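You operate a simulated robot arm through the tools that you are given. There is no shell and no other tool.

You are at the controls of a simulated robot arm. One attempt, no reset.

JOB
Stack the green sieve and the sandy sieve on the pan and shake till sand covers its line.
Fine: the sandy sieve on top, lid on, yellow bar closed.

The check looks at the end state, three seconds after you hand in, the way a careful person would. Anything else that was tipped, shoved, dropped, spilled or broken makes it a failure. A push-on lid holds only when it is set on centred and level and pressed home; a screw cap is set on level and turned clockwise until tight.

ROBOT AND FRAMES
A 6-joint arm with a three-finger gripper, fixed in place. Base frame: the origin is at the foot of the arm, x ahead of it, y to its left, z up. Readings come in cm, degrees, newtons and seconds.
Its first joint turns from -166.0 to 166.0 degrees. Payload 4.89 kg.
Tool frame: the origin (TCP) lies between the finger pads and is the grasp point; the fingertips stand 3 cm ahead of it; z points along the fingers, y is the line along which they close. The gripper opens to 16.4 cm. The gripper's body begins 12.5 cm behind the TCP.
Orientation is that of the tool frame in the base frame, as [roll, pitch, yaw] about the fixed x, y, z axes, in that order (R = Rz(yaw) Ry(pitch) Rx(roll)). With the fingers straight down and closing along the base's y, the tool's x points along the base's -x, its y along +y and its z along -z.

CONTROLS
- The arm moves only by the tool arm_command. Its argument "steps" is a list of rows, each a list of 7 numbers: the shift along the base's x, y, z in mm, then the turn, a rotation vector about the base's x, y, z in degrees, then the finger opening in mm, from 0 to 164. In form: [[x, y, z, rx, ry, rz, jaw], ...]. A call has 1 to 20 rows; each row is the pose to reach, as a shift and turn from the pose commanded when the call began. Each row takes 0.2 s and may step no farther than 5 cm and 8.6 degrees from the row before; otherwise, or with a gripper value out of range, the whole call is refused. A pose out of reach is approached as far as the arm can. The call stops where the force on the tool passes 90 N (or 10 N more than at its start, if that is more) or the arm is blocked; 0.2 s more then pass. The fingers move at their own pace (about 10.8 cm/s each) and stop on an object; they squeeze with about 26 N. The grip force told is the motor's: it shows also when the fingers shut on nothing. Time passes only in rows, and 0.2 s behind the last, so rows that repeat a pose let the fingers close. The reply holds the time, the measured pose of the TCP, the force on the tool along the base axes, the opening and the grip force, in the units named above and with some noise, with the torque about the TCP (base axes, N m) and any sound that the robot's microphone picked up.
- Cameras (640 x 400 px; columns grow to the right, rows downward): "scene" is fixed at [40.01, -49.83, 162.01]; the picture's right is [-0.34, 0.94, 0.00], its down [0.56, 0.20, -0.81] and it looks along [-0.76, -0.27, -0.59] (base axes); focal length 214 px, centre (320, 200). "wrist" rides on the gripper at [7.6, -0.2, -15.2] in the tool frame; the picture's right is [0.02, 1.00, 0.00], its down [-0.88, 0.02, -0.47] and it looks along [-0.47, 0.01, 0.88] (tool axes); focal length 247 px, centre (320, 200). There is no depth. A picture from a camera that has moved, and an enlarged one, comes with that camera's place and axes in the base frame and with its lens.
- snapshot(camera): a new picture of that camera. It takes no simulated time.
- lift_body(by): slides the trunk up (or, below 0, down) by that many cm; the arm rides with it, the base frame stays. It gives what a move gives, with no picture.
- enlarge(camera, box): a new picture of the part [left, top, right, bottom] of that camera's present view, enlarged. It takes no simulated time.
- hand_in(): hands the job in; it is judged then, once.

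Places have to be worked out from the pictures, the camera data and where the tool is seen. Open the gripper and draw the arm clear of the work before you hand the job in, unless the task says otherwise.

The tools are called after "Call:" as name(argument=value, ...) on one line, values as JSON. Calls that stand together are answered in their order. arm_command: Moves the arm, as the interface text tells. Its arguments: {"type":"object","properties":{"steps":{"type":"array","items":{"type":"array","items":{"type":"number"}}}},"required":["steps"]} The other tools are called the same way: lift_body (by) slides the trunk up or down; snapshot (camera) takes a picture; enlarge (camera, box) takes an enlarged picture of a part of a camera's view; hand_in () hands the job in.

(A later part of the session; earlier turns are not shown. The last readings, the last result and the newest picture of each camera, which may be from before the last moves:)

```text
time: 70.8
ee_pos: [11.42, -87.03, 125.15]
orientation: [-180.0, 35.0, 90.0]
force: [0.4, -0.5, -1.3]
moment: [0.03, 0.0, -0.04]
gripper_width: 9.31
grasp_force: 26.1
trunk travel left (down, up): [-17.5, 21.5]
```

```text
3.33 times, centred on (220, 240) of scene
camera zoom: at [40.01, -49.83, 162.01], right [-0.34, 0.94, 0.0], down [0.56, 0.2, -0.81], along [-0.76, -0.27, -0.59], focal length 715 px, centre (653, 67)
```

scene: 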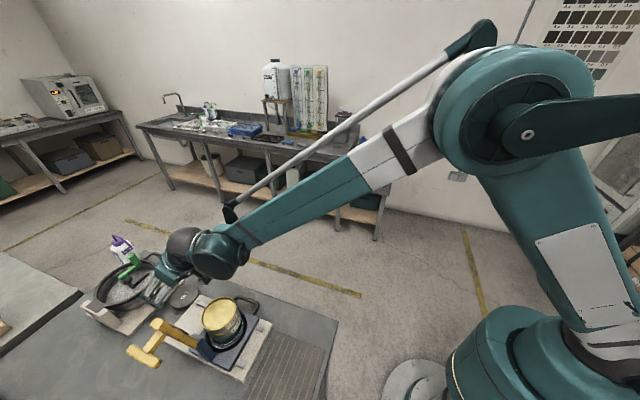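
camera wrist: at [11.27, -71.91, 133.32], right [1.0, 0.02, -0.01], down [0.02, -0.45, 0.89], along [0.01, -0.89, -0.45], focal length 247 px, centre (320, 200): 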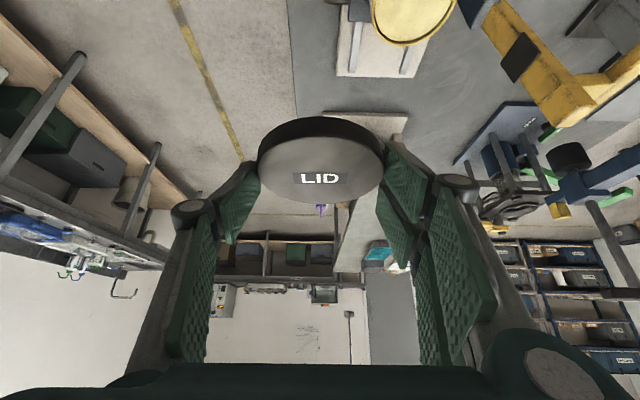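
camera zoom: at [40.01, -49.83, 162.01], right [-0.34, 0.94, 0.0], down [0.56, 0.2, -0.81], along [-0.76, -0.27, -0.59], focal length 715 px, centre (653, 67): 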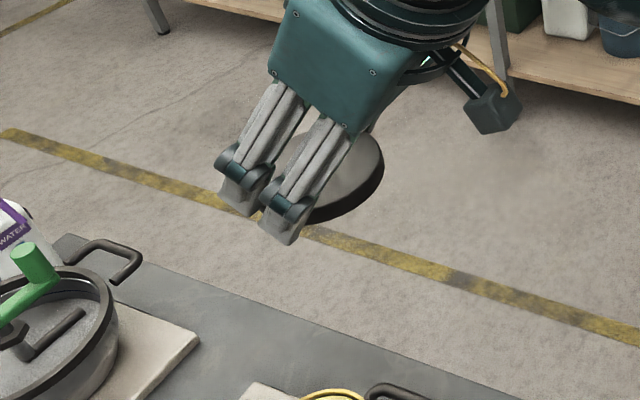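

The lid is level in the hand: its top is 1.85 cm below the TCP and its bottom 3.4 cm below, with its centre 0.87 cm ahead along the lean. Now I'll turn the tool +90° about z up here.

Call:
arm_command(steps=[[0, 0, 0, 0, 0, 8, 0], [0, 0, 0, 0, 0, 16, 0], [0, 0, 0, 0, 0, 24, 0], [0, 0, 0, 0, 0, 32, 0], [0, 0, 0, 0, 0, 40, 0], [0, 0, 0, 0, 0, 48, 0], [0, 0, 0, 0, 0, 56, 0], [0, 0, 0, 0, 0, 64, 0], [0, 0, 0, 0, 0, 72, 0], [0, 0, 0, 0, 0, 80, 0], [0, 0, 0, 0, 0, 88, 0], [10, 0, 0, 0, 0, 90, 0], [30, 0, -25, 0, 0, 90, 0], [55, 0, -65, 0, 0, 90, 0], [75, 0, -105, 0, 0, 90, 0], [90, 2, -140, 0, 0, 90, 0], [96, 2, -155, 0, 0, 90, 0], [96, 2, -155, 0, 0, 90, 0]])

Call:
snapshot(camera="wrist")

Call:
enlarge(camera="wrist", box=[240, 80, 400, 220])

Call:
enlarge(camera="scene", box=[150, 250, 290, 370])

```text
time: 74.6
ee_pos: [20.94, -86.75, 109.53]
orientation: [-179.9, 35.0, -180.0]
force: [0.0, -0.6, -1.2]
moment: [0.0, 0.02, 0.0]
gripper_width: 9.3
grasp_force: 25.8
trunk travel left (down, up): [-17.5, 21.5]
```

```text
taken
camera wrist: at [6.04, -86.94, 117.81], right [-0.02, 1.0, -0.01], down [0.45, 0.02, 0.89], along [0.89, 0.01, -0.45], focal length 247 px, centre (320, 200)
```

wrist: 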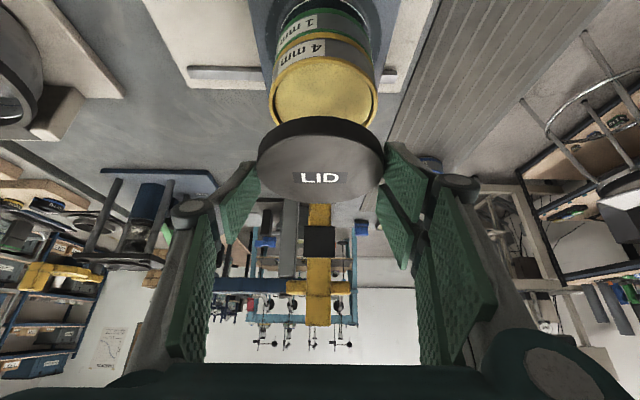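

```text
2.86 times, centred on (320, 150) of wrist
camera zoom: at [6.04, -86.94, 117.81], right [-0.02, 1.0, -0.01], down [0.45, 0.02, 0.89], along [0.89, 0.01, -0.45], focal length 706 px, centre (320, 343)
```

zoom: 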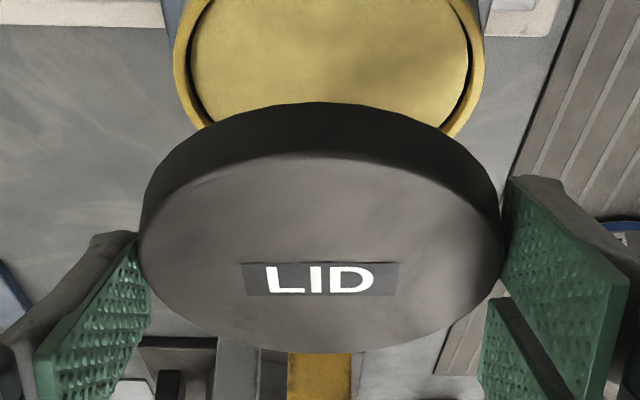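

```text
3.33 times, centred on (220, 310) of scene
camera zoom: at [40.01, -49.83, 162.01], right [-0.34, 0.94, 0.0], down [0.56, 0.2, -0.81], along [-0.76, -0.27, -0.59], focal length 715 px, centre (653, -167)
```

zoom: 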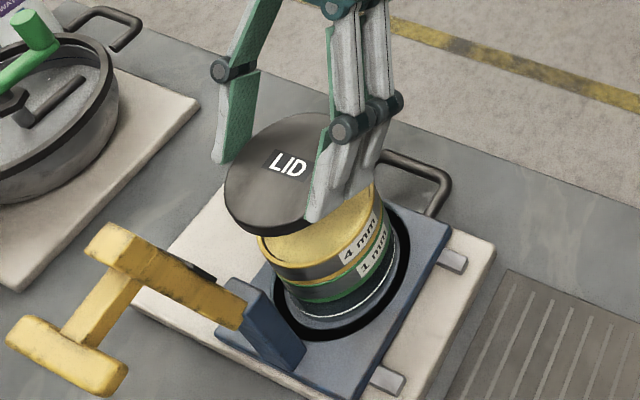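

The lid hovers over the stack. I'll zoom in on the yellow rim's edges to work out the offset.

Call:
enlarge(camera="wrist", box=[250, 0, 400, 130])

```text
3.08 times, centred on (325, 65) of wrist
camera zoom: at [6.04, -86.94, 117.81], right [-0.02, 1.0, -0.01], down [0.45, 0.02, 0.89], along [0.89, 0.01, -0.45], focal length 760 px, centre (305, 615)
```

zoom: 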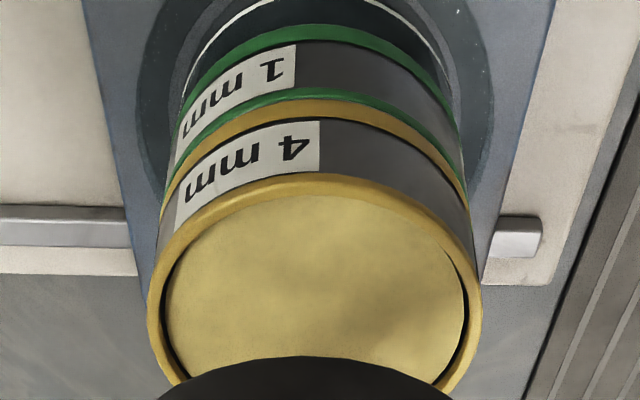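

The lid needs about +2.5 mm in y; x is already good. I'll descend to about 1 cm above contact and recheck.

Call:
arm_command(steps=[[-0.5, 2.5, -8, 0, 0, 0, 0], [-0.5, 2.5, -20, 0, 0, 0, 0], [-0.5, 2.5, -32, 0, 0, 0, 0], [-0.5, 2.5, -40, 0, 0, 0, 0], [-0.5, 2.5, -43, 0, 0, 0, 0], [-0.5, 2.5, -43, 0, 0, 0, 0]])

Call:
enlarge(camera="wrist", box=[240, 60, 400, 220])

Call:
enlarge(camera="scene", box=[180, 270, 280, 360])

```text
time: 76.0
ee_pos: [21.17, -86.52, 105.26]
orientation: [180.0, 35.0, -180.0]
force: [-0.1, 0.0, -2.0]
moment: [0.03, -0.02, 0.01]
gripper_width: 9.33
grasp_force: 26.4
trunk travel left (down, up): [-17.5, 21.5]
```

```text
2.50 times, centred on (320, 140) of wrist
camera zoom: at [6.07, -86.68, 113.48], right [-0.02, 1.0, -0.01], down [0.45, 0.02, 0.89], along [0.89, 0.01, -0.45], focal length 617 px, centre (320, 350)
```

zoom: 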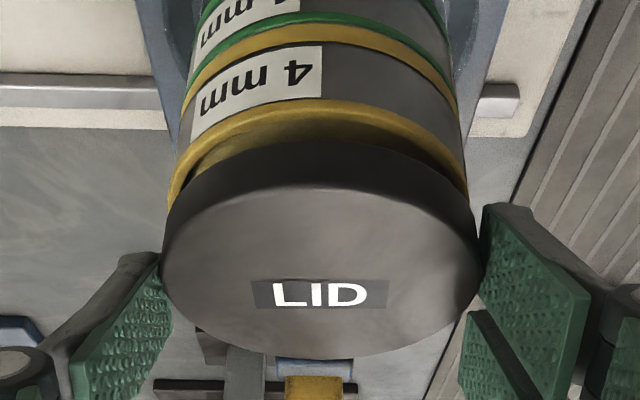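

```text
4.44 times, centred on (230, 315) of scene
camera zoom: at [40.01, -49.83, 162.01], right [-0.34, 0.94, 0.0], down [0.56, 0.2, -0.81], along [-0.76, -0.27, -0.59], focal length 953 px, centre (720, -311)
```

zoom: 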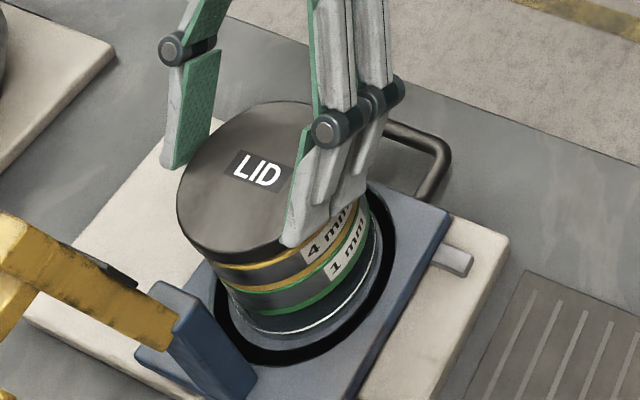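

The lid and sieve are aligned within about 1 mm. I'll nudge −0.7 mm in y and lower in small steps toward contact.

Call:
arm_command(steps=[[0, -0.7, -3, 0, 0, 0, 0], [0, -0.7, -6, 0, 0, 0, 0], [0, -0.7, -8, 0, 0, 0, 0], [0, -0.7, -10, 0, 0, 0, 0], [0, -0.7, -10, 0, 0, 0, 0]])

```text
time: 77.2
ee_pos: [20.98, -86.58, 104.44]
orientation: [-179.9, 35.1, 180.0]
force: [-1.5, -1.6, 19.6]
moment: [-0.02, -0.16, -0.1]
gripper_width: 9.33
grasp_force: 25.8
trunk travel left (down, up): [-17.5, 21.5]
```

Contact with 19.6 N at z≈104.4. I'll look at the joint.

Call:
enlarge(camera="wrist", box=[240, 60, 400, 220])

Call:
enlarge(camera="scene", box=[190, 290, 270, 350])

```text
2.50 times, centred on (320, 140) of wrist
camera zoom: at [6.04, -86.7, 112.58], right [-0.02, 1.0, -0.01], down [0.45, 0.02, 0.89], along [0.89, 0.01, -0.45], focal length 617 px, centre (320, 350)
```

zoom: 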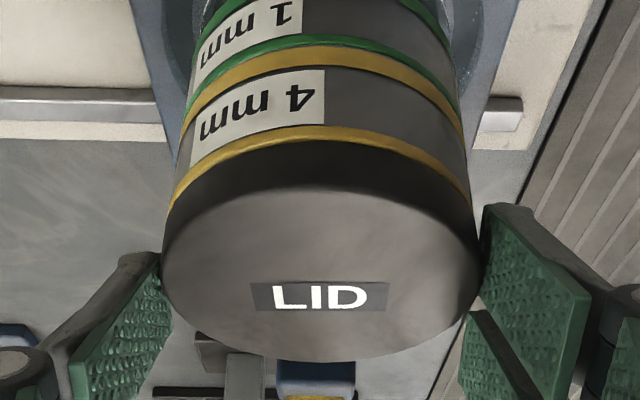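

```text
6.67 times, centred on (230, 320) of scene
camera zoom: at [40.01, -49.83, 162.01], right [-0.34, 0.94, 0.0], down [0.56, 0.2, -0.81], along [-0.76, -0.27, -0.59], focal length 1430 px, centre (920, -600)
```

zoom: 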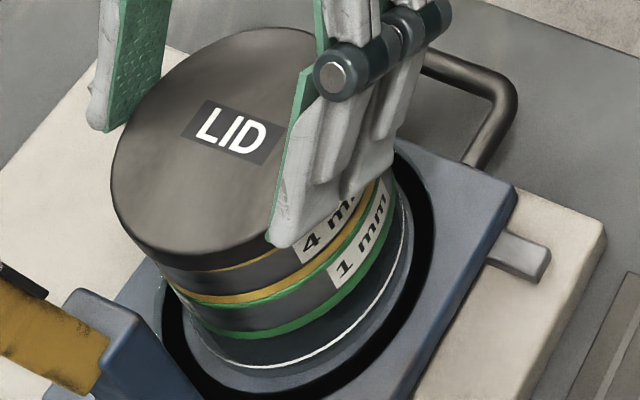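

The lid is seated squarely on the rim. I'll release it, rise, straighten the tool and close the fingers to press the lid home from above.

Call:
arm_command(steps=[[0, 0, 1, 0, 0, 0, 100], [0, 0, 1, 0, 0, 0, 115], [0, 0, 1, 0, 0, 0, 135], [0, 0, 1, 0, 0, 0, 135], [0, 0, 20, 0, 0, 0, 135], [0, 0, 50, 0, 0, 0, 135], [0, 0, 80, 0, 0, 0, 135], [0, 0, 95, 0, 8, 0, 100], [0, 0, 95, 0, 16, 0, 60], [2, 0, 95, 0, 24, 0, 20], [5, 0, 95, 0, 32, 0, 0], [8, 0, 95, 0, 35, 0, 0], [8, 0, 95, 0, 35, 0, 0]])

Call:
snapshot(camera="wrist")

Call:
enlarge(camera="scene", box=[150, 250, 290, 370])

```text
time: 80.0
ee_pos: [21.89, -86.62, 113.73]
orientation: [180.0, -0.1, 179.9]
force: [1.0, -0.4, 0.2]
moment: [0.02, 0.06, -0.02]
gripper_width: 0.0
grasp_force: 26.1
trunk travel left (down, up): [-17.5, 21.5]
```

```text
taken
camera wrist: at [14.22, -86.79, 129.16], right [-0.02, 1.0, 0.0], down [0.88, 0.02, 0.47], along [0.47, 0.01, -0.88], focal length 247 px, centre (320, 200)
```

wrist: 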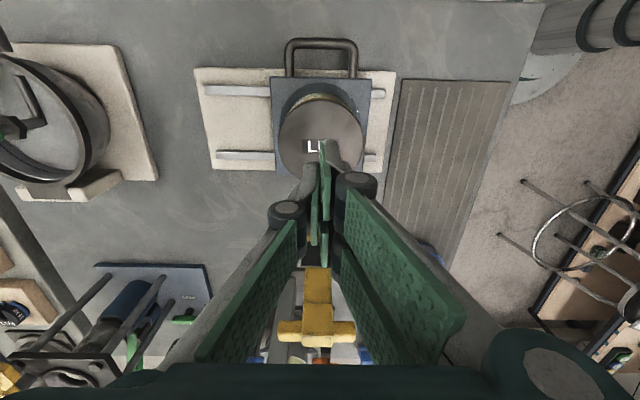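

```text
3.33 times, centred on (220, 310) of scene
camera zoom: at [40.01, -49.83, 162.01], right [-0.34, 0.94, 0.0], down [0.56, 0.2, -0.81], along [-0.76, -0.27, -0.59], focal length 715 px, centre (653, -167)
```

zoom: 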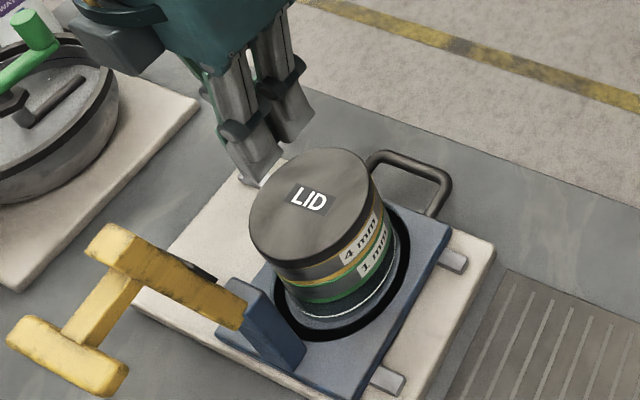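

The lid sits straight on the stack. Now I'll lower the closed fingers onto its centre and press.

Call:
arm_command(steps=[[0, 0, -30, 0, 0, 0, 0], [0, 0, -55, 0, 0, 0, 0], [0, 0, -68, 0, 0, 0, 0], [0, 0, -74, 0, 0, 0, 0], [0, 0, -77, 0, 0, 0, 0], [0, 0, -79, 0, 0, 0, 0], [0, 0, -81, 0, 0, 0, 0]])

```text
time: 81.6
ee_pos: [21.75, -86.71, 105.74]
orientation: [180.0, 0.0, -180.0]
force: [0.2, -0.3, -0.3]
moment: [-0.04, -0.02, 0.01]
gripper_width: 0.0
grasp_force: 25.8
trunk travel left (down, up): [-17.5, 21.5]
```

Call:
arm_command(steps=[[0, 0, -2, 0, 0, 0, 0], [0, 0, -4, 0, 0, 0, 0], [0, 0, -6, 0, 0, 0, 0], [0, 0, -6, 0, 0, 0, 0]])

```text
time: 82.6
ee_pos: [21.82, -86.58, 105.35]
orientation: [-179.8, 0.1, 179.9]
force: [0.5, -2.9, 60.6]
moment: [-0.03, 0.04, -0.01]
gripper_width: 0.59
grasp_force: 26.2
trunk travel left (down, up): [-17.5, 21.5]
```

60 N is on the lid at tip height 102.35. I'll press slightly more and see whether it settles.

Call:
arm_command(steps=[[0, 0, -1, 0, 0, 0, 0], [0, 0, -2, 0, 0, 0, 0], [0, 0, -2, 0, 0, 0, 0]])

Call:
enlarge(camera="scene", box=[180, 280, 280, 360])

```text
time: 83.1
ee_pos: [21.87, -86.64, 105.34]
orientation: [-179.7, -0.1, -179.9]
force: [0.5, 1.6, 52.4]
moment: [0.0, 0.04, -0.01]
gripper_width: 0.58
grasp_force: 26.0
trunk travel left (down, up): [-17.5, 21.5]
stopped in row 2: the force on the tool passed its limit at 94 N (the readings are from after the stop); the commanded pose is now the measured one
```

```text
5.00 times, centred on (230, 320) of scene
camera zoom: at [40.01, -49.83, 162.01], right [-0.34, 0.94, 0.0], down [0.56, 0.2, -0.81], along [-0.76, -0.27, -0.59], focal length 1072 px, centre (770, -400)
```

zoom: 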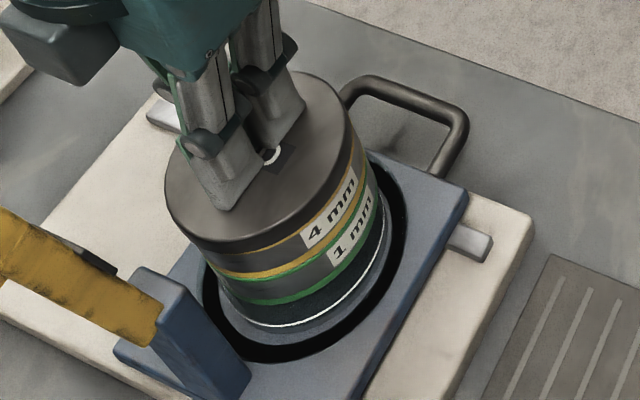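

94 N was reached without further travel, so the lid is home with its top at about 102.35. Next is the bar, hinged near (30.3,-86.8,101.7), with its handle crosspiece near (37,-87,114.5). I'll go up and over to the +x side of that handle.

Call:
arm_command(steps=[[0, 0, 10, 0, 0, 0, 0], [0, 0, 50, 0, 0, 0, 0], [0, 0, 95, 0, 0, 0, 0], [0, 0, 140, 0, 0, 0, 0], [0, 0, 185, 0, 0, 0, 0], [0, 0, 215, 0, 0, 0, 0], [30, 0, 220, 0, 0, 0, 0], [70, 0, 220, 0, 0, 0, 0], [115, -2, 220, 0, 0, 0, 0], [160, -4, 220, 0, 0, 0, 0], [200, -4, 220, 0, 0, 0, 0], [230, -4, 220, 0, 0, 0, 0], [240, -4, 200, 0, 0, 0, 0], [240, -4, 200, 0, 0, 0, 0]])

Call:
snapshot(camera="wrist")

Call:
snapshot(camera="scene")

Call:
enlarge(camera="scene", box=[110, 250, 290, 390])

```text
time: 86.1
ee_pos: [45.92, -87.19, 125.21]
orientation: [-179.9, 0.0, 180.0]
force: [0.7, -0.6, -0.7]
moment: [0.04, 0.03, -0.03]
gripper_width: 0.01
grasp_force: 25.9
trunk travel left (down, up): [-17.5, 21.5]
```

```text
taken
camera wrist: at [38.23, -87.27, 140.49], right [-0.02, 1.0, 0.0], down [0.88, 0.02, 0.47], along [0.47, 0.01, -0.88], focal length 247 px, centre (320, 200)
```

wrist: 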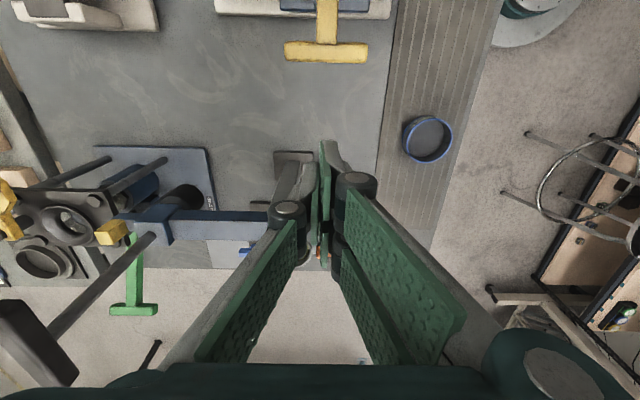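

```text
taken
```

scene: 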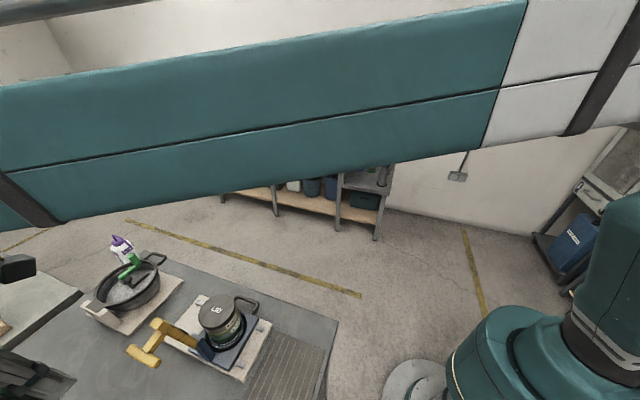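

```text
2.86 times, centred on (200, 320) of scene
camera zoom: at [40.01, -49.83, 162.01], right [-0.34, 0.94, 0.0], down [0.56, 0.2, -0.81], along [-0.76, -0.27, -0.59], focal length 613 px, centre (663, -143)
```

zoom: 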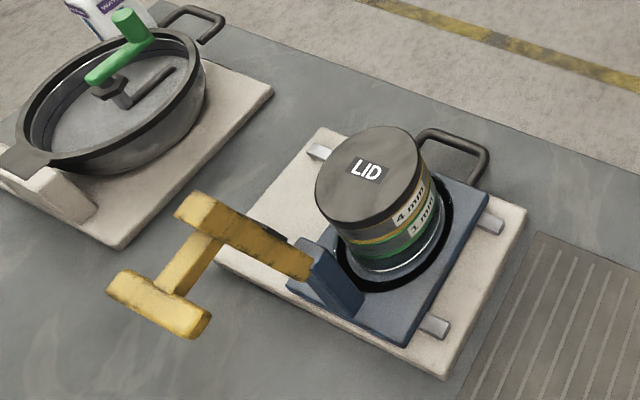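

The view is clear now: the handle crosspiece spans x 36–37.8 and y −90.4 to −82.8 at z≈114.5. I'll lower the closed fingers behind it (+x side) and begin to push toward −x.

Call:
arm_command(steps=[[-20, 3, -30, 0, 0, 0, 0], [-25, 5, -65, 0, 0, 0, 0], [-28, 5, -95, 0, 0, 0, 0], [-30, 5, -107, 0, 0, 0, 0], [-45, 5, -107, 0, 0, 0, 0], [-55, 5, -107, 0, 0, 0, 0], [-65, 5, -107, 0, 0, 0, 0]])

Call:
snapshot(camera="wrist")

Call:
enlarge(camera="scene", box=[90, 230, 290, 390])

```text
time: 87.7
ee_pos: [39.41, -86.78, 114.24]
orientation: [-179.9, 0.0, 180.0]
force: [-0.7, 1.1, 0.7]
moment: [-0.07, 0.06, 0.0]
gripper_width: 0.0
grasp_force: 25.9
trunk travel left (down, up): [-17.5, 21.5]
```

```text
taken
camera wrist: at [31.74, -86.76, 129.72], right [-0.02, 1.0, 0.0], down [0.88, 0.02, 0.47], along [0.47, 0.01, -0.88], focal length 247 px, centre (320, 200)
```

wrist: 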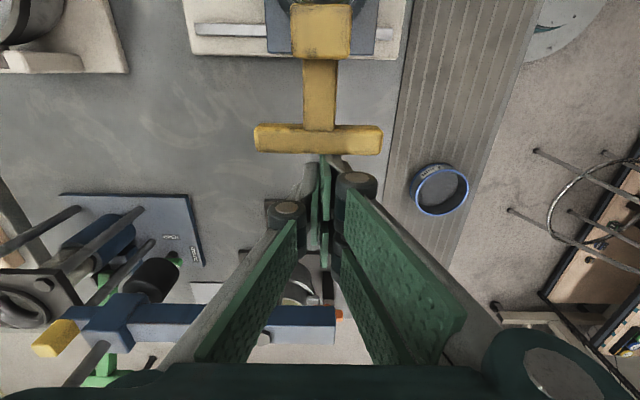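

```text
2.50 times, centred on (190, 310) of scene
camera zoom: at [40.01, -49.83, 162.01], right [-0.34, 0.94, 0.0], down [0.56, 0.2, -0.81], along [-0.76, -0.27, -0.59], focal length 536 px, centre (645, -75)
```

zoom: 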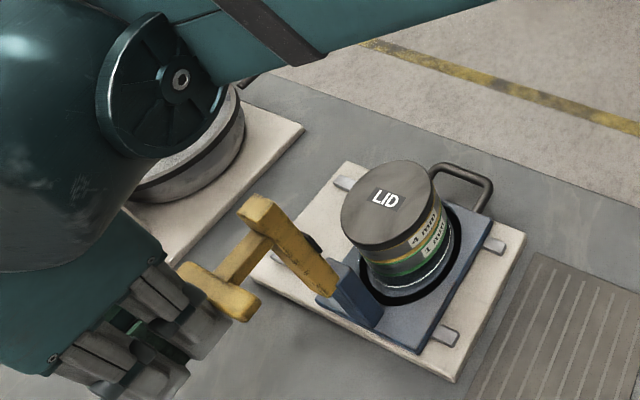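

The handle is swinging with hardly any force. I'll continue pushing slowly toward −x.

Call:
arm_command(steps=[[-10, 0, 0, 0, 0, 0, 0], [-20, 0, 0, 0, 0, 0, 0], [-30, 0, 0, 0, 0, 0, 0], [-40, 0, 0, 0, 0, 0, 0], [-50, 0, 0, 0, 0, 0, 0], [-50, 0, 0, 0, 0, 0, 0]])

Call:
snapshot(camera="wrist")

Call:
enlarge(camera="scene", box=[90, 230, 290, 390])

```text
time: 89.1
ee_pos: [34.34, -86.59, 114.48]
orientation: [-179.9, 0.0, 180.0]
force: [0.5, -0.2, -0.4]
moment: [0.0, -0.02, 0.02]
gripper_width: 0.0
grasp_force: 25.8
trunk travel left (down, up): [-17.5, 21.5]
```

```text
taken
camera wrist: at [26.7, -86.7, 129.76], right [-0.02, 1.0, 0.0], down [0.88, 0.02, 0.47], along [0.47, 0.01, -0.88], focal length 247 px, centre (320, 200)
```

wrist: 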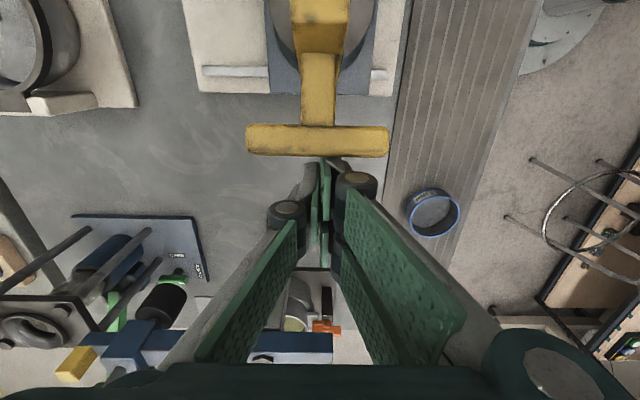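

```text
2.50 times, centred on (190, 310) of scene
camera zoom: at [40.01, -49.83, 162.01], right [-0.34, 0.94, 0.0], down [0.56, 0.2, -0.81], along [-0.76, -0.27, -0.59], focal length 536 px, centre (645, -75)
```

zoom: 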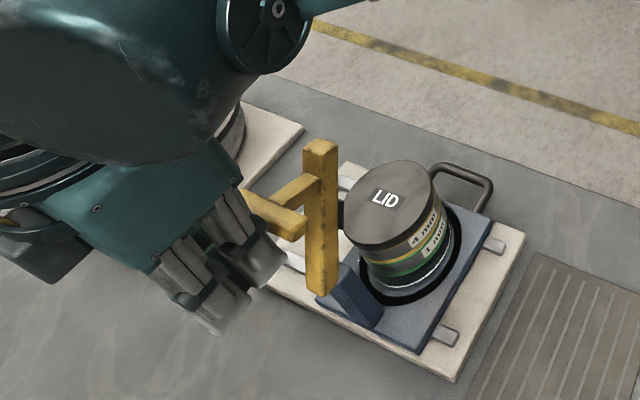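

The bar is coming over nicely. I'll continue.

Call:
arm_command(steps=[[-8, 0, 0, 0, 0, 0, 0], [-16, 0, 0, 0, 0, 0, 0], [-24, 0, 0, 0, 0, 0, 0], [-32, 0, 0, 0, 0, 0, 0], [-40, 0, 0, 0, 0, 0, 0], [-40, 0, 0, 0, 0, 0, 0]])

Call:
snapshot(camera="wrist")

Call:
enlarge(camera="scene", box=[90, 230, 290, 390])

```text
time: 90.5
ee_pos: [30.27, -86.7, 114.31]
orientation: [-179.9, -0.1, 180.0]
force: [-0.3, 0.3, 0.2]
moment: [0.02, 0.01, -0.05]
gripper_width: 0.01
grasp_force: 25.9
trunk travel left (down, up): [-17.5, 21.5]
```

```text
taken
camera wrist: at [22.69, -86.76, 129.76], right [-0.02, 1.0, 0.0], down [0.88, 0.02, 0.47], along [0.47, 0.01, -0.88], focal length 247 px, centre (320, 200)
```

wrist: 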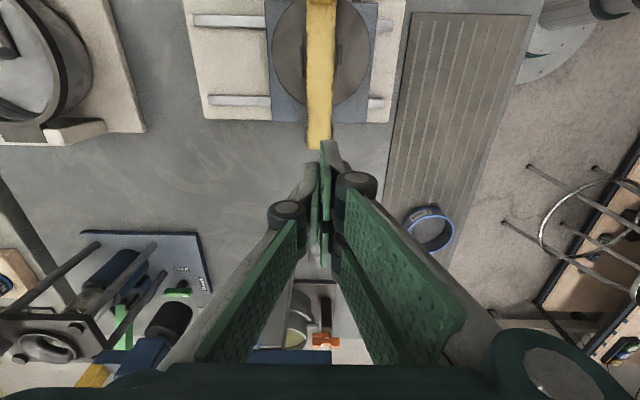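

```text
2.50 times, centred on (190, 310) of scene
camera zoom: at [40.01, -49.83, 162.01], right [-0.34, 0.94, 0.0], down [0.56, 0.2, -0.81], along [-0.76, -0.27, -0.59], focal length 536 px, centre (645, -75)
```

zoom: 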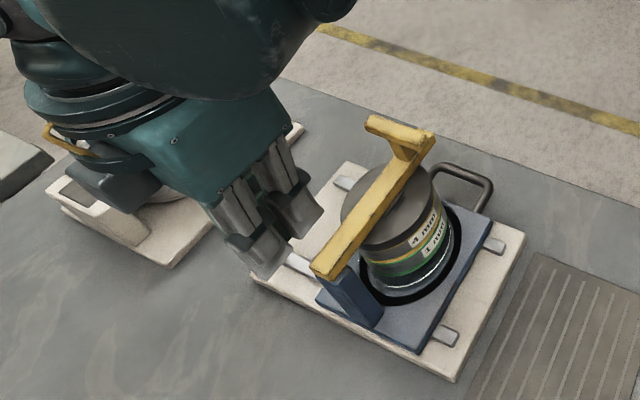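

The bar has swung over onto the lid. I'll zoom in to see whether it lies fully closed.

Call:
enlarge(camera="scene", box=[185, 270, 275, 350])

Call:
arm_command(steps=[[0, 0, 40, 0, 0, 0, 0], [0, 0, 80, 0, 0, 0, 0], [-40, 0, 105, 0, 0, 0, 0], [-80, 0, 115, 0, 0, 0, 0], [-125, 0, 115, 0, 0, 0, 0], [-170, 0, 110, 0, -8, 0, 0], [-200, 0, 95, 0, -16, 0, 50], [-220, 0, 65, 0, -24, 0, 100], [-225, 0, 30, 0, -32, 0, 164], [-225, 0, -5, 0, -40, 0, 164], [-225, 0, -35, 0, -45, 0, 164], [-225, 0, -35, 0, -45, 0, 164]])

Call:
snapshot(camera="wrist")

Call:
enlarge(camera="wrist", box=[250, 120, 390, 260])

Call:
enlarge(camera="scene", box=[170, 260, 270, 350])

```text
5.00 times, centred on (230, 310) of scene
camera zoom: at [40.01, -49.83, 162.01], right [-0.34, 0.94, 0.0], down [0.56, 0.2, -0.81], along [-0.76, -0.27, -0.59], focal length 1072 px, centre (770, -350)
```

zoom: 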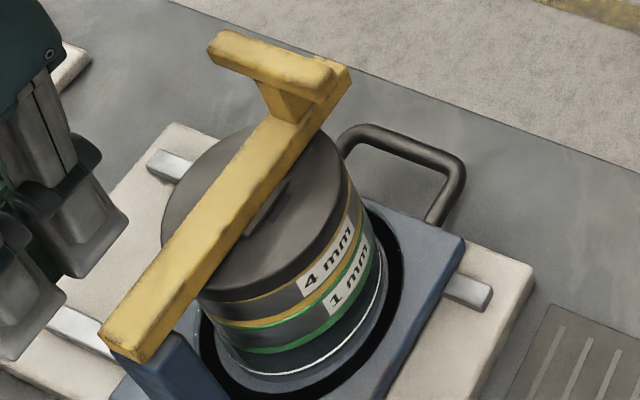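

```text
time: 93.1
ee_pos: [7.73, -86.71, 110.79]
orientation: [-179.9, 45.1, -180.0]
force: [0.2, -0.4, 0.2]
moment: [0.06, -0.07, 0.05]
gripper_width: 16.42
grasp_force: 0.0
trunk travel left (down, up): [-17.5, 21.5]
```

```text
taken
camera wrist: at [-8.42, -86.77, 116.34], right [-0.01, 1.0, -0.02], down [0.29, 0.02, 0.96], along [0.96, 0.01, -0.29], focal length 247 px, centre (320, 200)
```

wrist: 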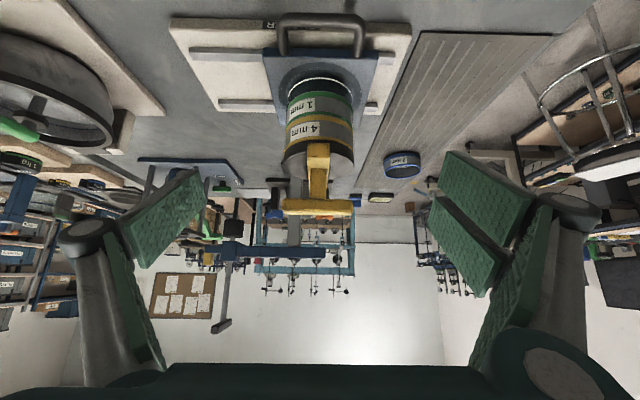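

```text
2.86 times, centred on (320, 190) of wrist
camera zoom: at [-8.42, -86.77, 116.34], right [-0.01, 1.0, -0.02], down [0.29, 0.02, 0.96], along [0.96, 0.01, -0.29], focal length 706 px, centre (320, 229)
```

zoom: 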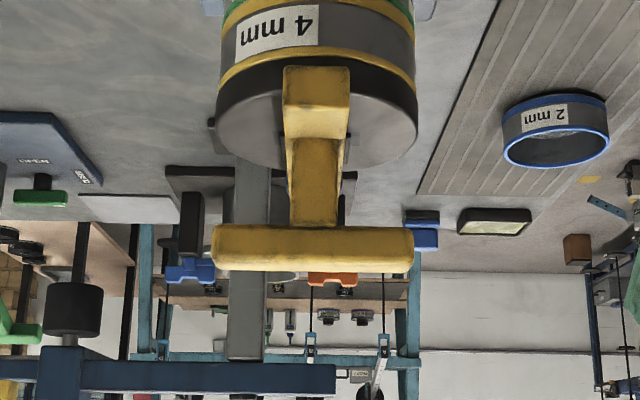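

```text
4.44 times, centred on (220, 305) of scene
camera zoom: at [40.01, -49.83, 162.01], right [-0.34, 0.94, 0.0], down [0.56, 0.2, -0.81], along [-0.76, -0.27, -0.59], focal length 953 px, centre (764, -267)
```

zoom: 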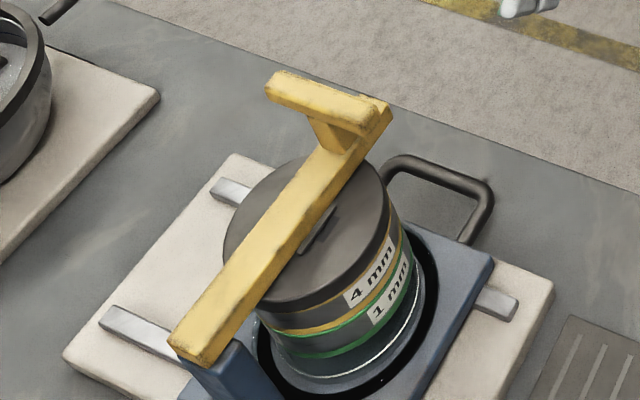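

The bar lies on the lid, but it may not be pressed fully shut. The handle's crosspiece top is at about (18,-87,110). I'll straighten up, close the fingers and press down on it.

Call:
arm_command(steps=[[0, 0, 30, 0, 8, 0, 164], [0, 0, 65, 0, 16, 0, 120], [0, 0, 95, 0, 24, 0, 60], [20, 0, 110, 0, 32, 0, 0], [50, 0, 110, 0, 40, 0, 0], [80, 0, 110, 0, 45, 0, 0], [102, -2, 95, 0, 45, 0, 0], [102, -2, 65, 0, 45, 0, 0], [102, -2, 45, 0, 45, 0, 0], [102, -2, 45, 0, 45, 0, 0]])

Call:
snapshot(camera="wrist")

Call:
enlarge(camera="scene", box=[150, 220, 290, 350])

```text
time: 95.3
ee_pos: [17.92, -86.9, 115.34]
orientation: [-179.9, 0.0, -180.0]
force: [-0.5, 0.8, -0.7]
moment: [0.04, 0.01, 0.0]
gripper_width: 0.01
grasp_force: 26.3
trunk travel left (down, up): [-17.5, 21.5]
```

```text
taken
camera wrist: at [10.42, -86.99, 130.69], right [-0.02, 1.0, 0.0], down [0.88, 0.02, 0.47], along [0.47, 0.01, -0.88], focal length 247 px, centre (320, 200)
```

wrist: 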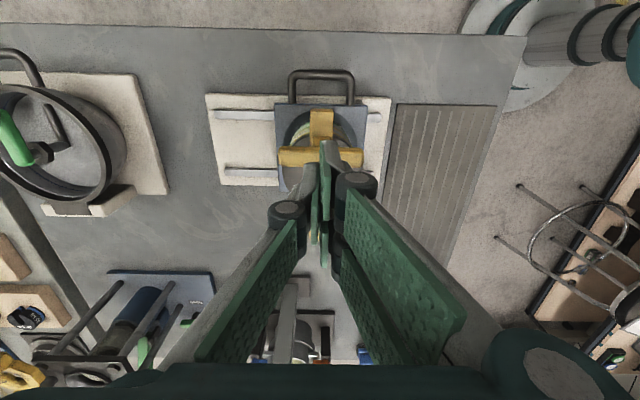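

```text
3.08 times, centred on (220, 285) of scene
camera zoom: at [40.01, -49.83, 162.01], right [-0.34, 0.94, 0.0], down [0.56, 0.2, -0.81], along [-0.76, -0.27, -0.59], focal length 660 px, centre (628, -62)
```

zoom: 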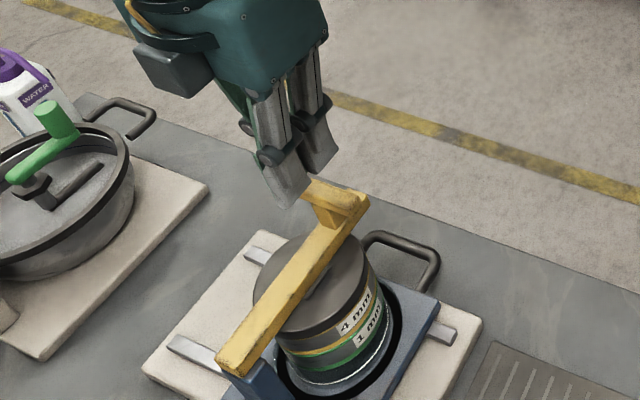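

The fingers are above the crosspiece (x≈17.4). I'll lower in small steps and press.

Call:
arm_command(steps=[[-4, 0, -8, 0, 0, 0, 0], [-4, 0, -14, 0, 0, 0, 0], [-4, 0, -18, 0, 0, 0, 0], [-4, 0, -21, 0, 0, 0, 0], [-4, 0, -24, 0, 0, 0, 0], [-4, 0, -24, 0, 0, 0, 0]])

```text
time: 96.7
ee_pos: [17.64, -86.81, 113.04]
orientation: [-179.8, 0.0, 179.9]
force: [0.3, 0.1, -0.7]
moment: [0.03, 0.03, -0.01]
gripper_width: 0.01
grasp_force: 26.2
trunk travel left (down, up): [-17.5, 21.5]
```

Call:
arm_command(steps=[[0, 0, -2, 0, 0, 0, 0], [0, 0, -4, 0, 0, 0, 0], [0, 0, -6, 0, 0, 0, 0], [0, 0, -8, 0, 0, 0, 0], [0, 0, -10, 0, 0, 0, 0], [0, 0, -10, 0, 0, 0, 0]])

```text
time: 98.0
ee_pos: [17.57, -86.67, 112.57]
orientation: [-179.8, 0.0, 179.9]
force: [-0.7, 1.2, 64.3]
moment: [0.03, -0.03, 0.06]
gripper_width: 0.6
grasp_force: 45.4
trunk travel left (down, up): [-17.5, 21.5]
stopped in row 6: the force on the tool passed its limit at 94 N (the readings are from after the stop); the commanded pose is now the measured one
```

94 N on the handle with no further movement, so the bar is down on its stop. Next I shake. I'll approach the U-handle (bar near (11.3,-87,90.3), about 9.8 cm across its legs) with the tool leaning to −x, so the gripper stays clear of the yellow bar, and grip across its legs in y.

Call:
arm_command(steps=[[0, 0, 30, 0, 0, 0, 0], [0, 0, 75, 0, 0, 0, 0], [-30, 0, 105, 0, -5, 0, 0], [-65, 0, 115, 0, -12, 0, 0], [-100, 0, 110, 0, -20, 0, 60], [-130, 0, 95, 0, -28, 0, 110], [-150, 0, 65, 0, -35, 0, 140], [-155, 0, 25, 0, -40, 0, 140], [-155, 0, -15, 0, -40, 0, 140], [-150, 0, -55, 0, -40, 0, 140], [-135, 0, -90, 0, -40, 0, 140], [-125, 0, -120, 0, -40, 0, 140], [-120, 0, -140, 0, -40, 0, 140], [-120, 0, -140, 0, -40, 0, 140]])

Call:
snapshot(camera="wrist")

Call:
enlarge(camera="wrist", box=[240, 80, 400, 240])

Call:
snapshot(camera="scene")

```text
time: 101.0
ee_pos: [5.69, -86.89, 98.21]
orientation: [-179.9, 40.0, 179.9]
force: [-0.2, -0.2, -0.3]
moment: [-0.01, 0.0, 0.0]
gripper_width: 14.02
grasp_force: 0.1
trunk travel left (down, up): [-17.5, 21.5]
```

```text
taken
camera wrist: at [-9.99, -87.0, 105.11], right [-0.02, 1.0, -0.02], down [0.37, 0.02, 0.93], along [0.93, 0.01, -0.37], focal length 247 px, centre (320, 200)
```

wrist: 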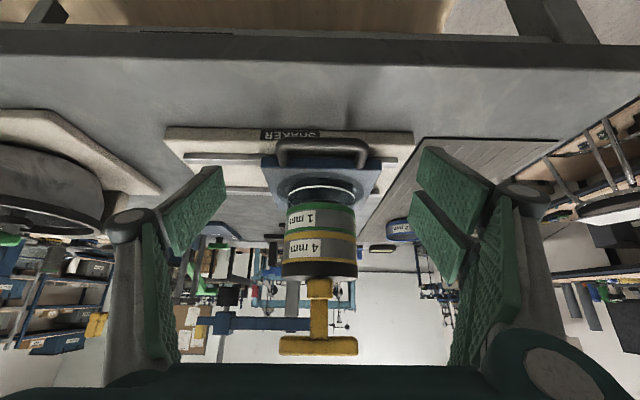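

```text
2.50 times, centred on (320, 160) of wrist
camera zoom: at [-9.99, -87.0, 105.11], right [-0.02, 1.0, -0.02], down [0.37, 0.02, 0.93], along [0.93, 0.01, -0.37], focal length 617 px, centre (320, 300)
```

zoom: 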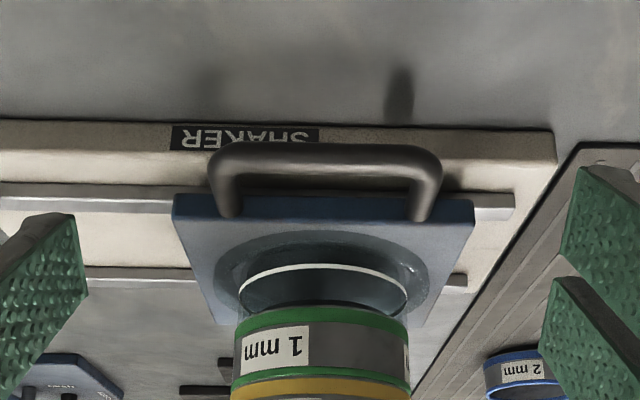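

```text
taken
```

scene: 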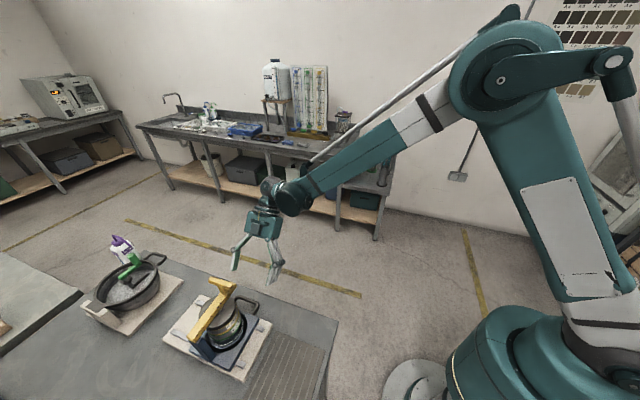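

The U-handle is clear: 9.6 cm outer width, z≈90.2. Before gripping it I'll check the bar and pad from here.

Call:
enlarge(camera="wrist", box=[260, 180, 380, 370])

Call:
enlarge(camera="scene", box=[175, 265, 275, 365])

```text
2.11 times, centred on (320, 275) of wrist
camera zoom: at [-9.99, -87.0, 105.11], right [-0.02, 1.0, -0.02], down [0.37, 0.02, 0.93], along [0.93, 0.01, -0.37], focal length 520 px, centre (320, 42)
```

zoom: 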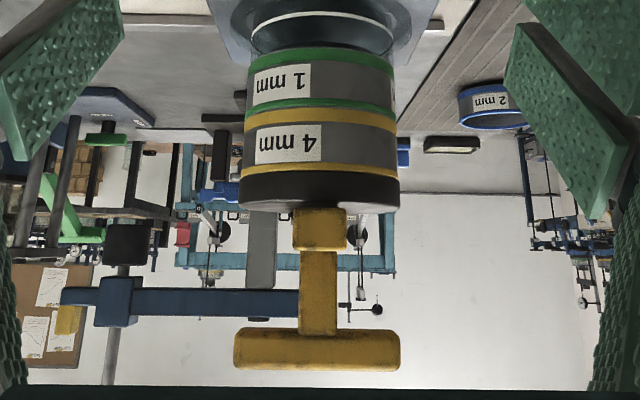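

```text
4.00 times, centred on (225, 315) of scene
camera zoom: at [40.01, -49.83, 162.01], right [-0.34, 0.94, 0.0], down [0.56, 0.2, -0.81], along [-0.76, -0.27, -0.59], focal length 858 px, centre (700, -260)
```

zoom: 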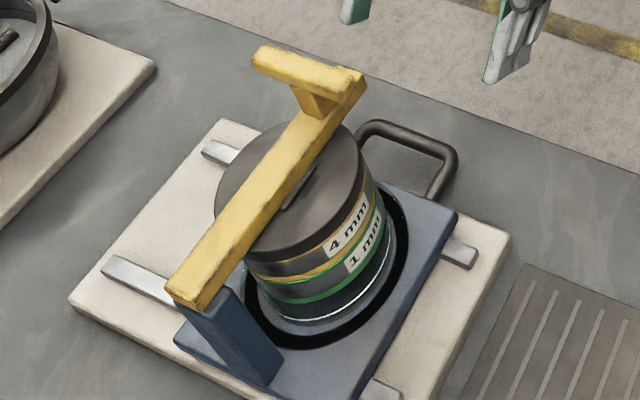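

From the side the bar lies directly on the lid, horizontal and closed. Now I'll lower onto the U-handle and close across its legs.

Call:
arm_command(steps=[[15, 0, -20, 0, 0, 0, 140], [30, 0, -40, 0, 0, 0, 140], [42, 0, -55, 0, 0, 0, 140], [47, 0, -62, 0, 0, 0, 140], [48, 0, -64, 0, 0, 0, 140], [48, 0, -64, 0, 0, 0, 120], [48, 0, -64, 0, 0, 0, 105], [48, 0, -64, 0, 0, 0, 95], [48, 0, -64, 0, 0, 0, 80], [48, 0, -64, 0, 0, 0, 0], [48, 0, -64, 0, 0, 0, 0]])

Call:
snapshot(camera="wrist")

Call:
enlarge(camera="scene", box=[150, 235, 290, 365])

```text
time: 103.4
ee_pos: [10.37, -86.81, 91.69]
orientation: [-179.9, 39.9, -179.9]
force: [-2.7, -1.6, 5.9]
moment: [-0.29, -0.11, -0.27]
gripper_width: 9.85
grasp_force: 44.7
trunk travel left (down, up): [-17.5, 21.5]
```

```text
taken
camera wrist: at [-5.24, -86.96, 98.74], right [-0.02, 1.0, -0.02], down [0.37, 0.02, 0.93], along [0.93, 0.01, -0.37], focal length 247 px, centre (320, 200)
```

wrist: 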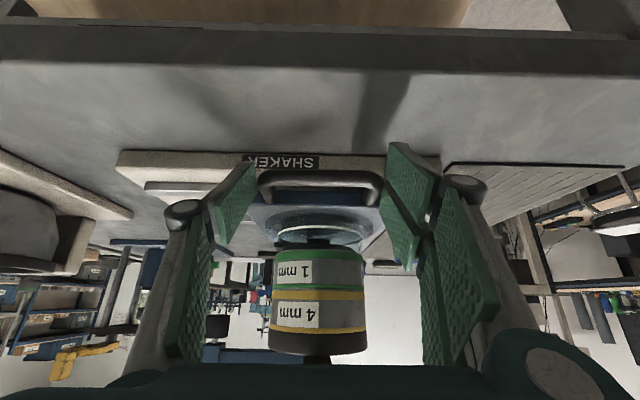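

```text
3.08 times, centred on (220, 300) of scene
camera zoom: at [40.01, -49.83, 162.01], right [-0.34, 0.94, 0.0], down [0.56, 0.2, -0.81], along [-0.76, -0.27, -0.59], focal length 660 px, centre (628, -108)
```

zoom: 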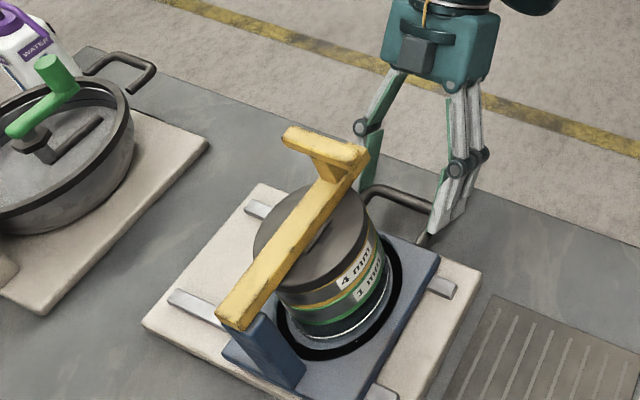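

The handle is gripped (opening 9.85). I'll test a slow 3 cm slide in −y and watch the force.

Call:
arm_command(steps=[[0, -5, 0, 0, 0, 0, 0], [0, -12, 0, 0, 0, 0, 0], [0, -20, 0, 0, 0, 0, 0], [0, -28, 0, 0, 0, 0, 0], [0, -30, 0, 0, 0, 0, 0]])

Call:
snapshot(camera="wrist")

Call:
enlarge(camera="wrist", box=[250, 150, 390, 270])

```text
time: 104.6
ee_pos: [10.44, -89.88, 91.89]
orientation: [-179.9, 40.0, 180.0]
force: [-7.9, 0.1, 11.6]
moment: [0.72, -0.39, -0.01]
gripper_width: 9.83
grasp_force: 45.5
trunk travel left (down, up): [-17.5, 21.5]
```

```text
taken
camera wrist: at [-5.24, -89.95, 98.73], right [-0.02, 1.0, -0.02], down [0.37, 0.02, 0.93], along [0.93, 0.01, -0.37], focal length 247 px, centre (320, 200)
```

wrist: 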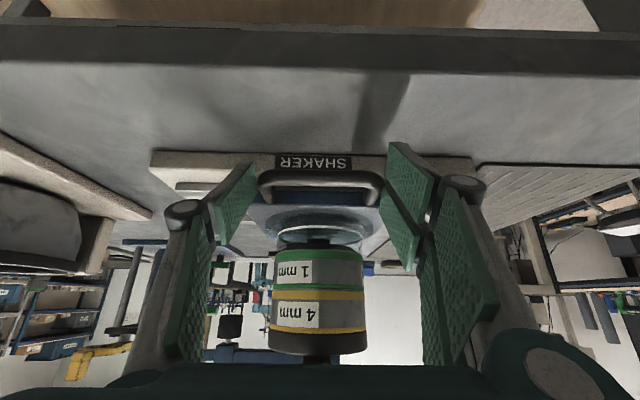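

```text
3.33 times, centred on (320, 210) of wrist
camera zoom: at [-5.24, -89.95, 98.73], right [-0.02, 1.0, -0.02], down [0.37, 0.02, 0.93], along [0.93, 0.01, -0.37], focal length 823 px, centre (320, 167)
```

zoom: 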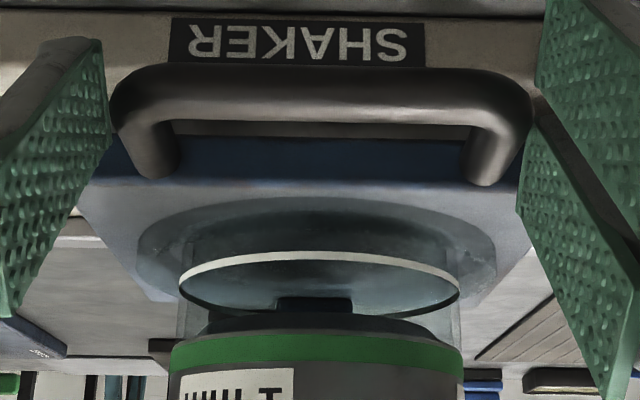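

The carriage follows smoothly and the pan is still empty behind the white line. I'll start shaking with ±2 cm strokes.

Call:
arm_command(steps=[[0, 10, 0, 0, 0, 0, 0], [0, 20, 0, 0, 0, 0, 0], [0, -15, 0, 0, 0, 0, 0], [0, 20, 0, 0, 0, 0, 0], [0, -15, 0, 0, 0, 0, 0], [0, 20, 0, 0, 0, 0, 0], [0, -15, 0, 0, 0, 0, 0], [0, 20, 0, 0, 0, 0, 0], [0, -15, 0, 0, 0, 0, 0], [0, 20, 0, 0, 0, 0, 0], [0, -15, 0, 0, 0, 0, 0], [0, 0, 0, 0, 0, 0, 0], [0, 0, 0, 0, 0, 0, 0]])

Call:
snapshot(camera="wrist")

Call:
enlarge(camera="wrist", box=[250, 150, 390, 270])

```text
time: 107.4
ee_pos: [10.39, -89.8, 91.9]
orientation: [-179.9, 40.1, -180.0]
force: [-0.2, -1.3, 3.8]
moment: [0.47, 0.41, -0.48]
gripper_width: 9.85
grasp_force: 44.8
trunk travel left (down, up): [-17.5, 21.5]
```

```text
taken
camera wrist: at [-5.21, -89.94, 98.73], right [-0.02, 1.0, -0.01], down [0.37, 0.02, 0.93], along [0.93, 0.01, -0.37], focal length 247 px, centre (320, 200)
```

wrist: 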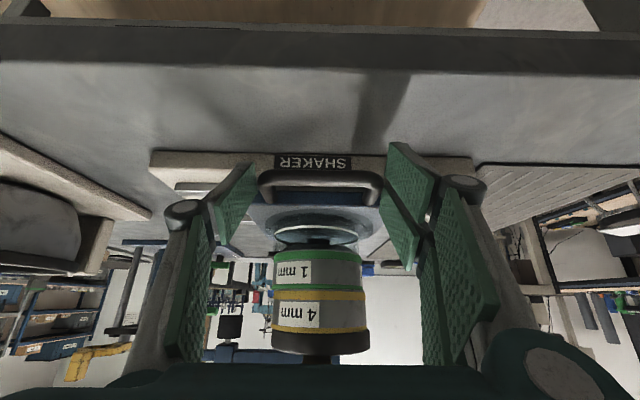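

```text
3.33 times, centred on (320, 210) of wrist
camera zoom: at [-5.21, -89.94, 98.73], right [-0.02, 1.0, -0.01], down [0.37, 0.02, 0.93], along [0.93, 0.01, -0.37], focal length 823 px, centre (320, 167)
```

zoom: 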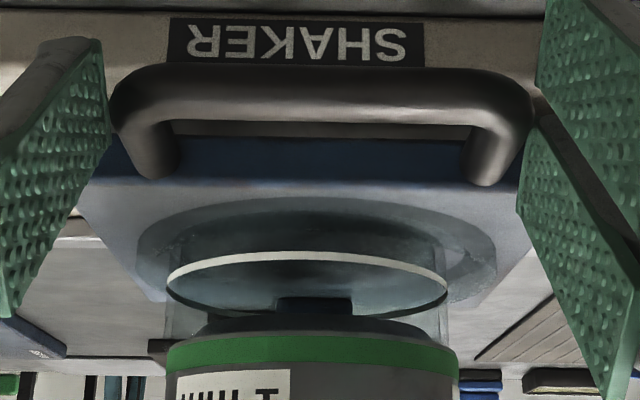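

The pan seems to have shifted a little in its seat relative to the sieves. I'll look closer before going on.

Call:
enlarge(camera="wrist", box=[260, 210, 380, 370])

Call:
enlarge(camera="scene", box=[160, 265, 260, 365])

```text
2.50 times, centred on (320, 290) of wrist
camera zoom: at [-5.21, -89.94, 98.73], right [-0.02, 1.0, -0.01], down [0.37, 0.02, 0.93], along [0.93, 0.01, -0.37], focal length 617 px, centre (320, -25)
```

zoom: 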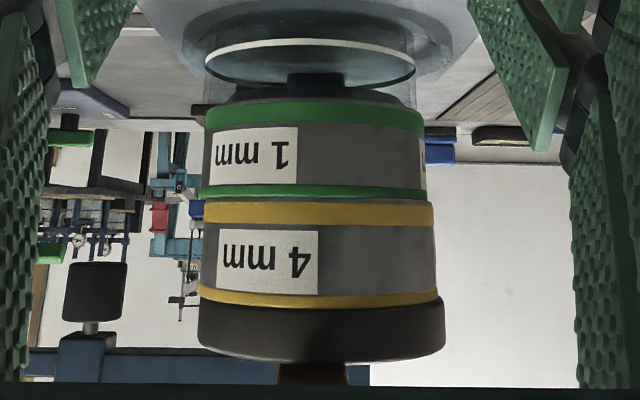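

```text
4.00 times, centred on (210, 315) of scene
camera zoom: at [40.01, -49.83, 162.01], right [-0.34, 0.94, 0.0], down [0.56, 0.2, -0.81], along [-0.76, -0.27, -0.59], focal length 858 px, centre (760, -260)
```

zoom: 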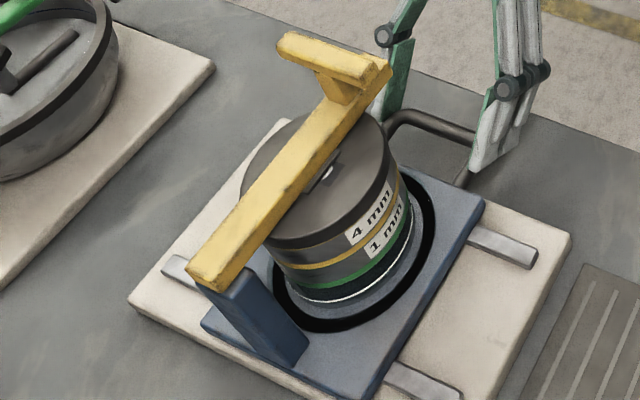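

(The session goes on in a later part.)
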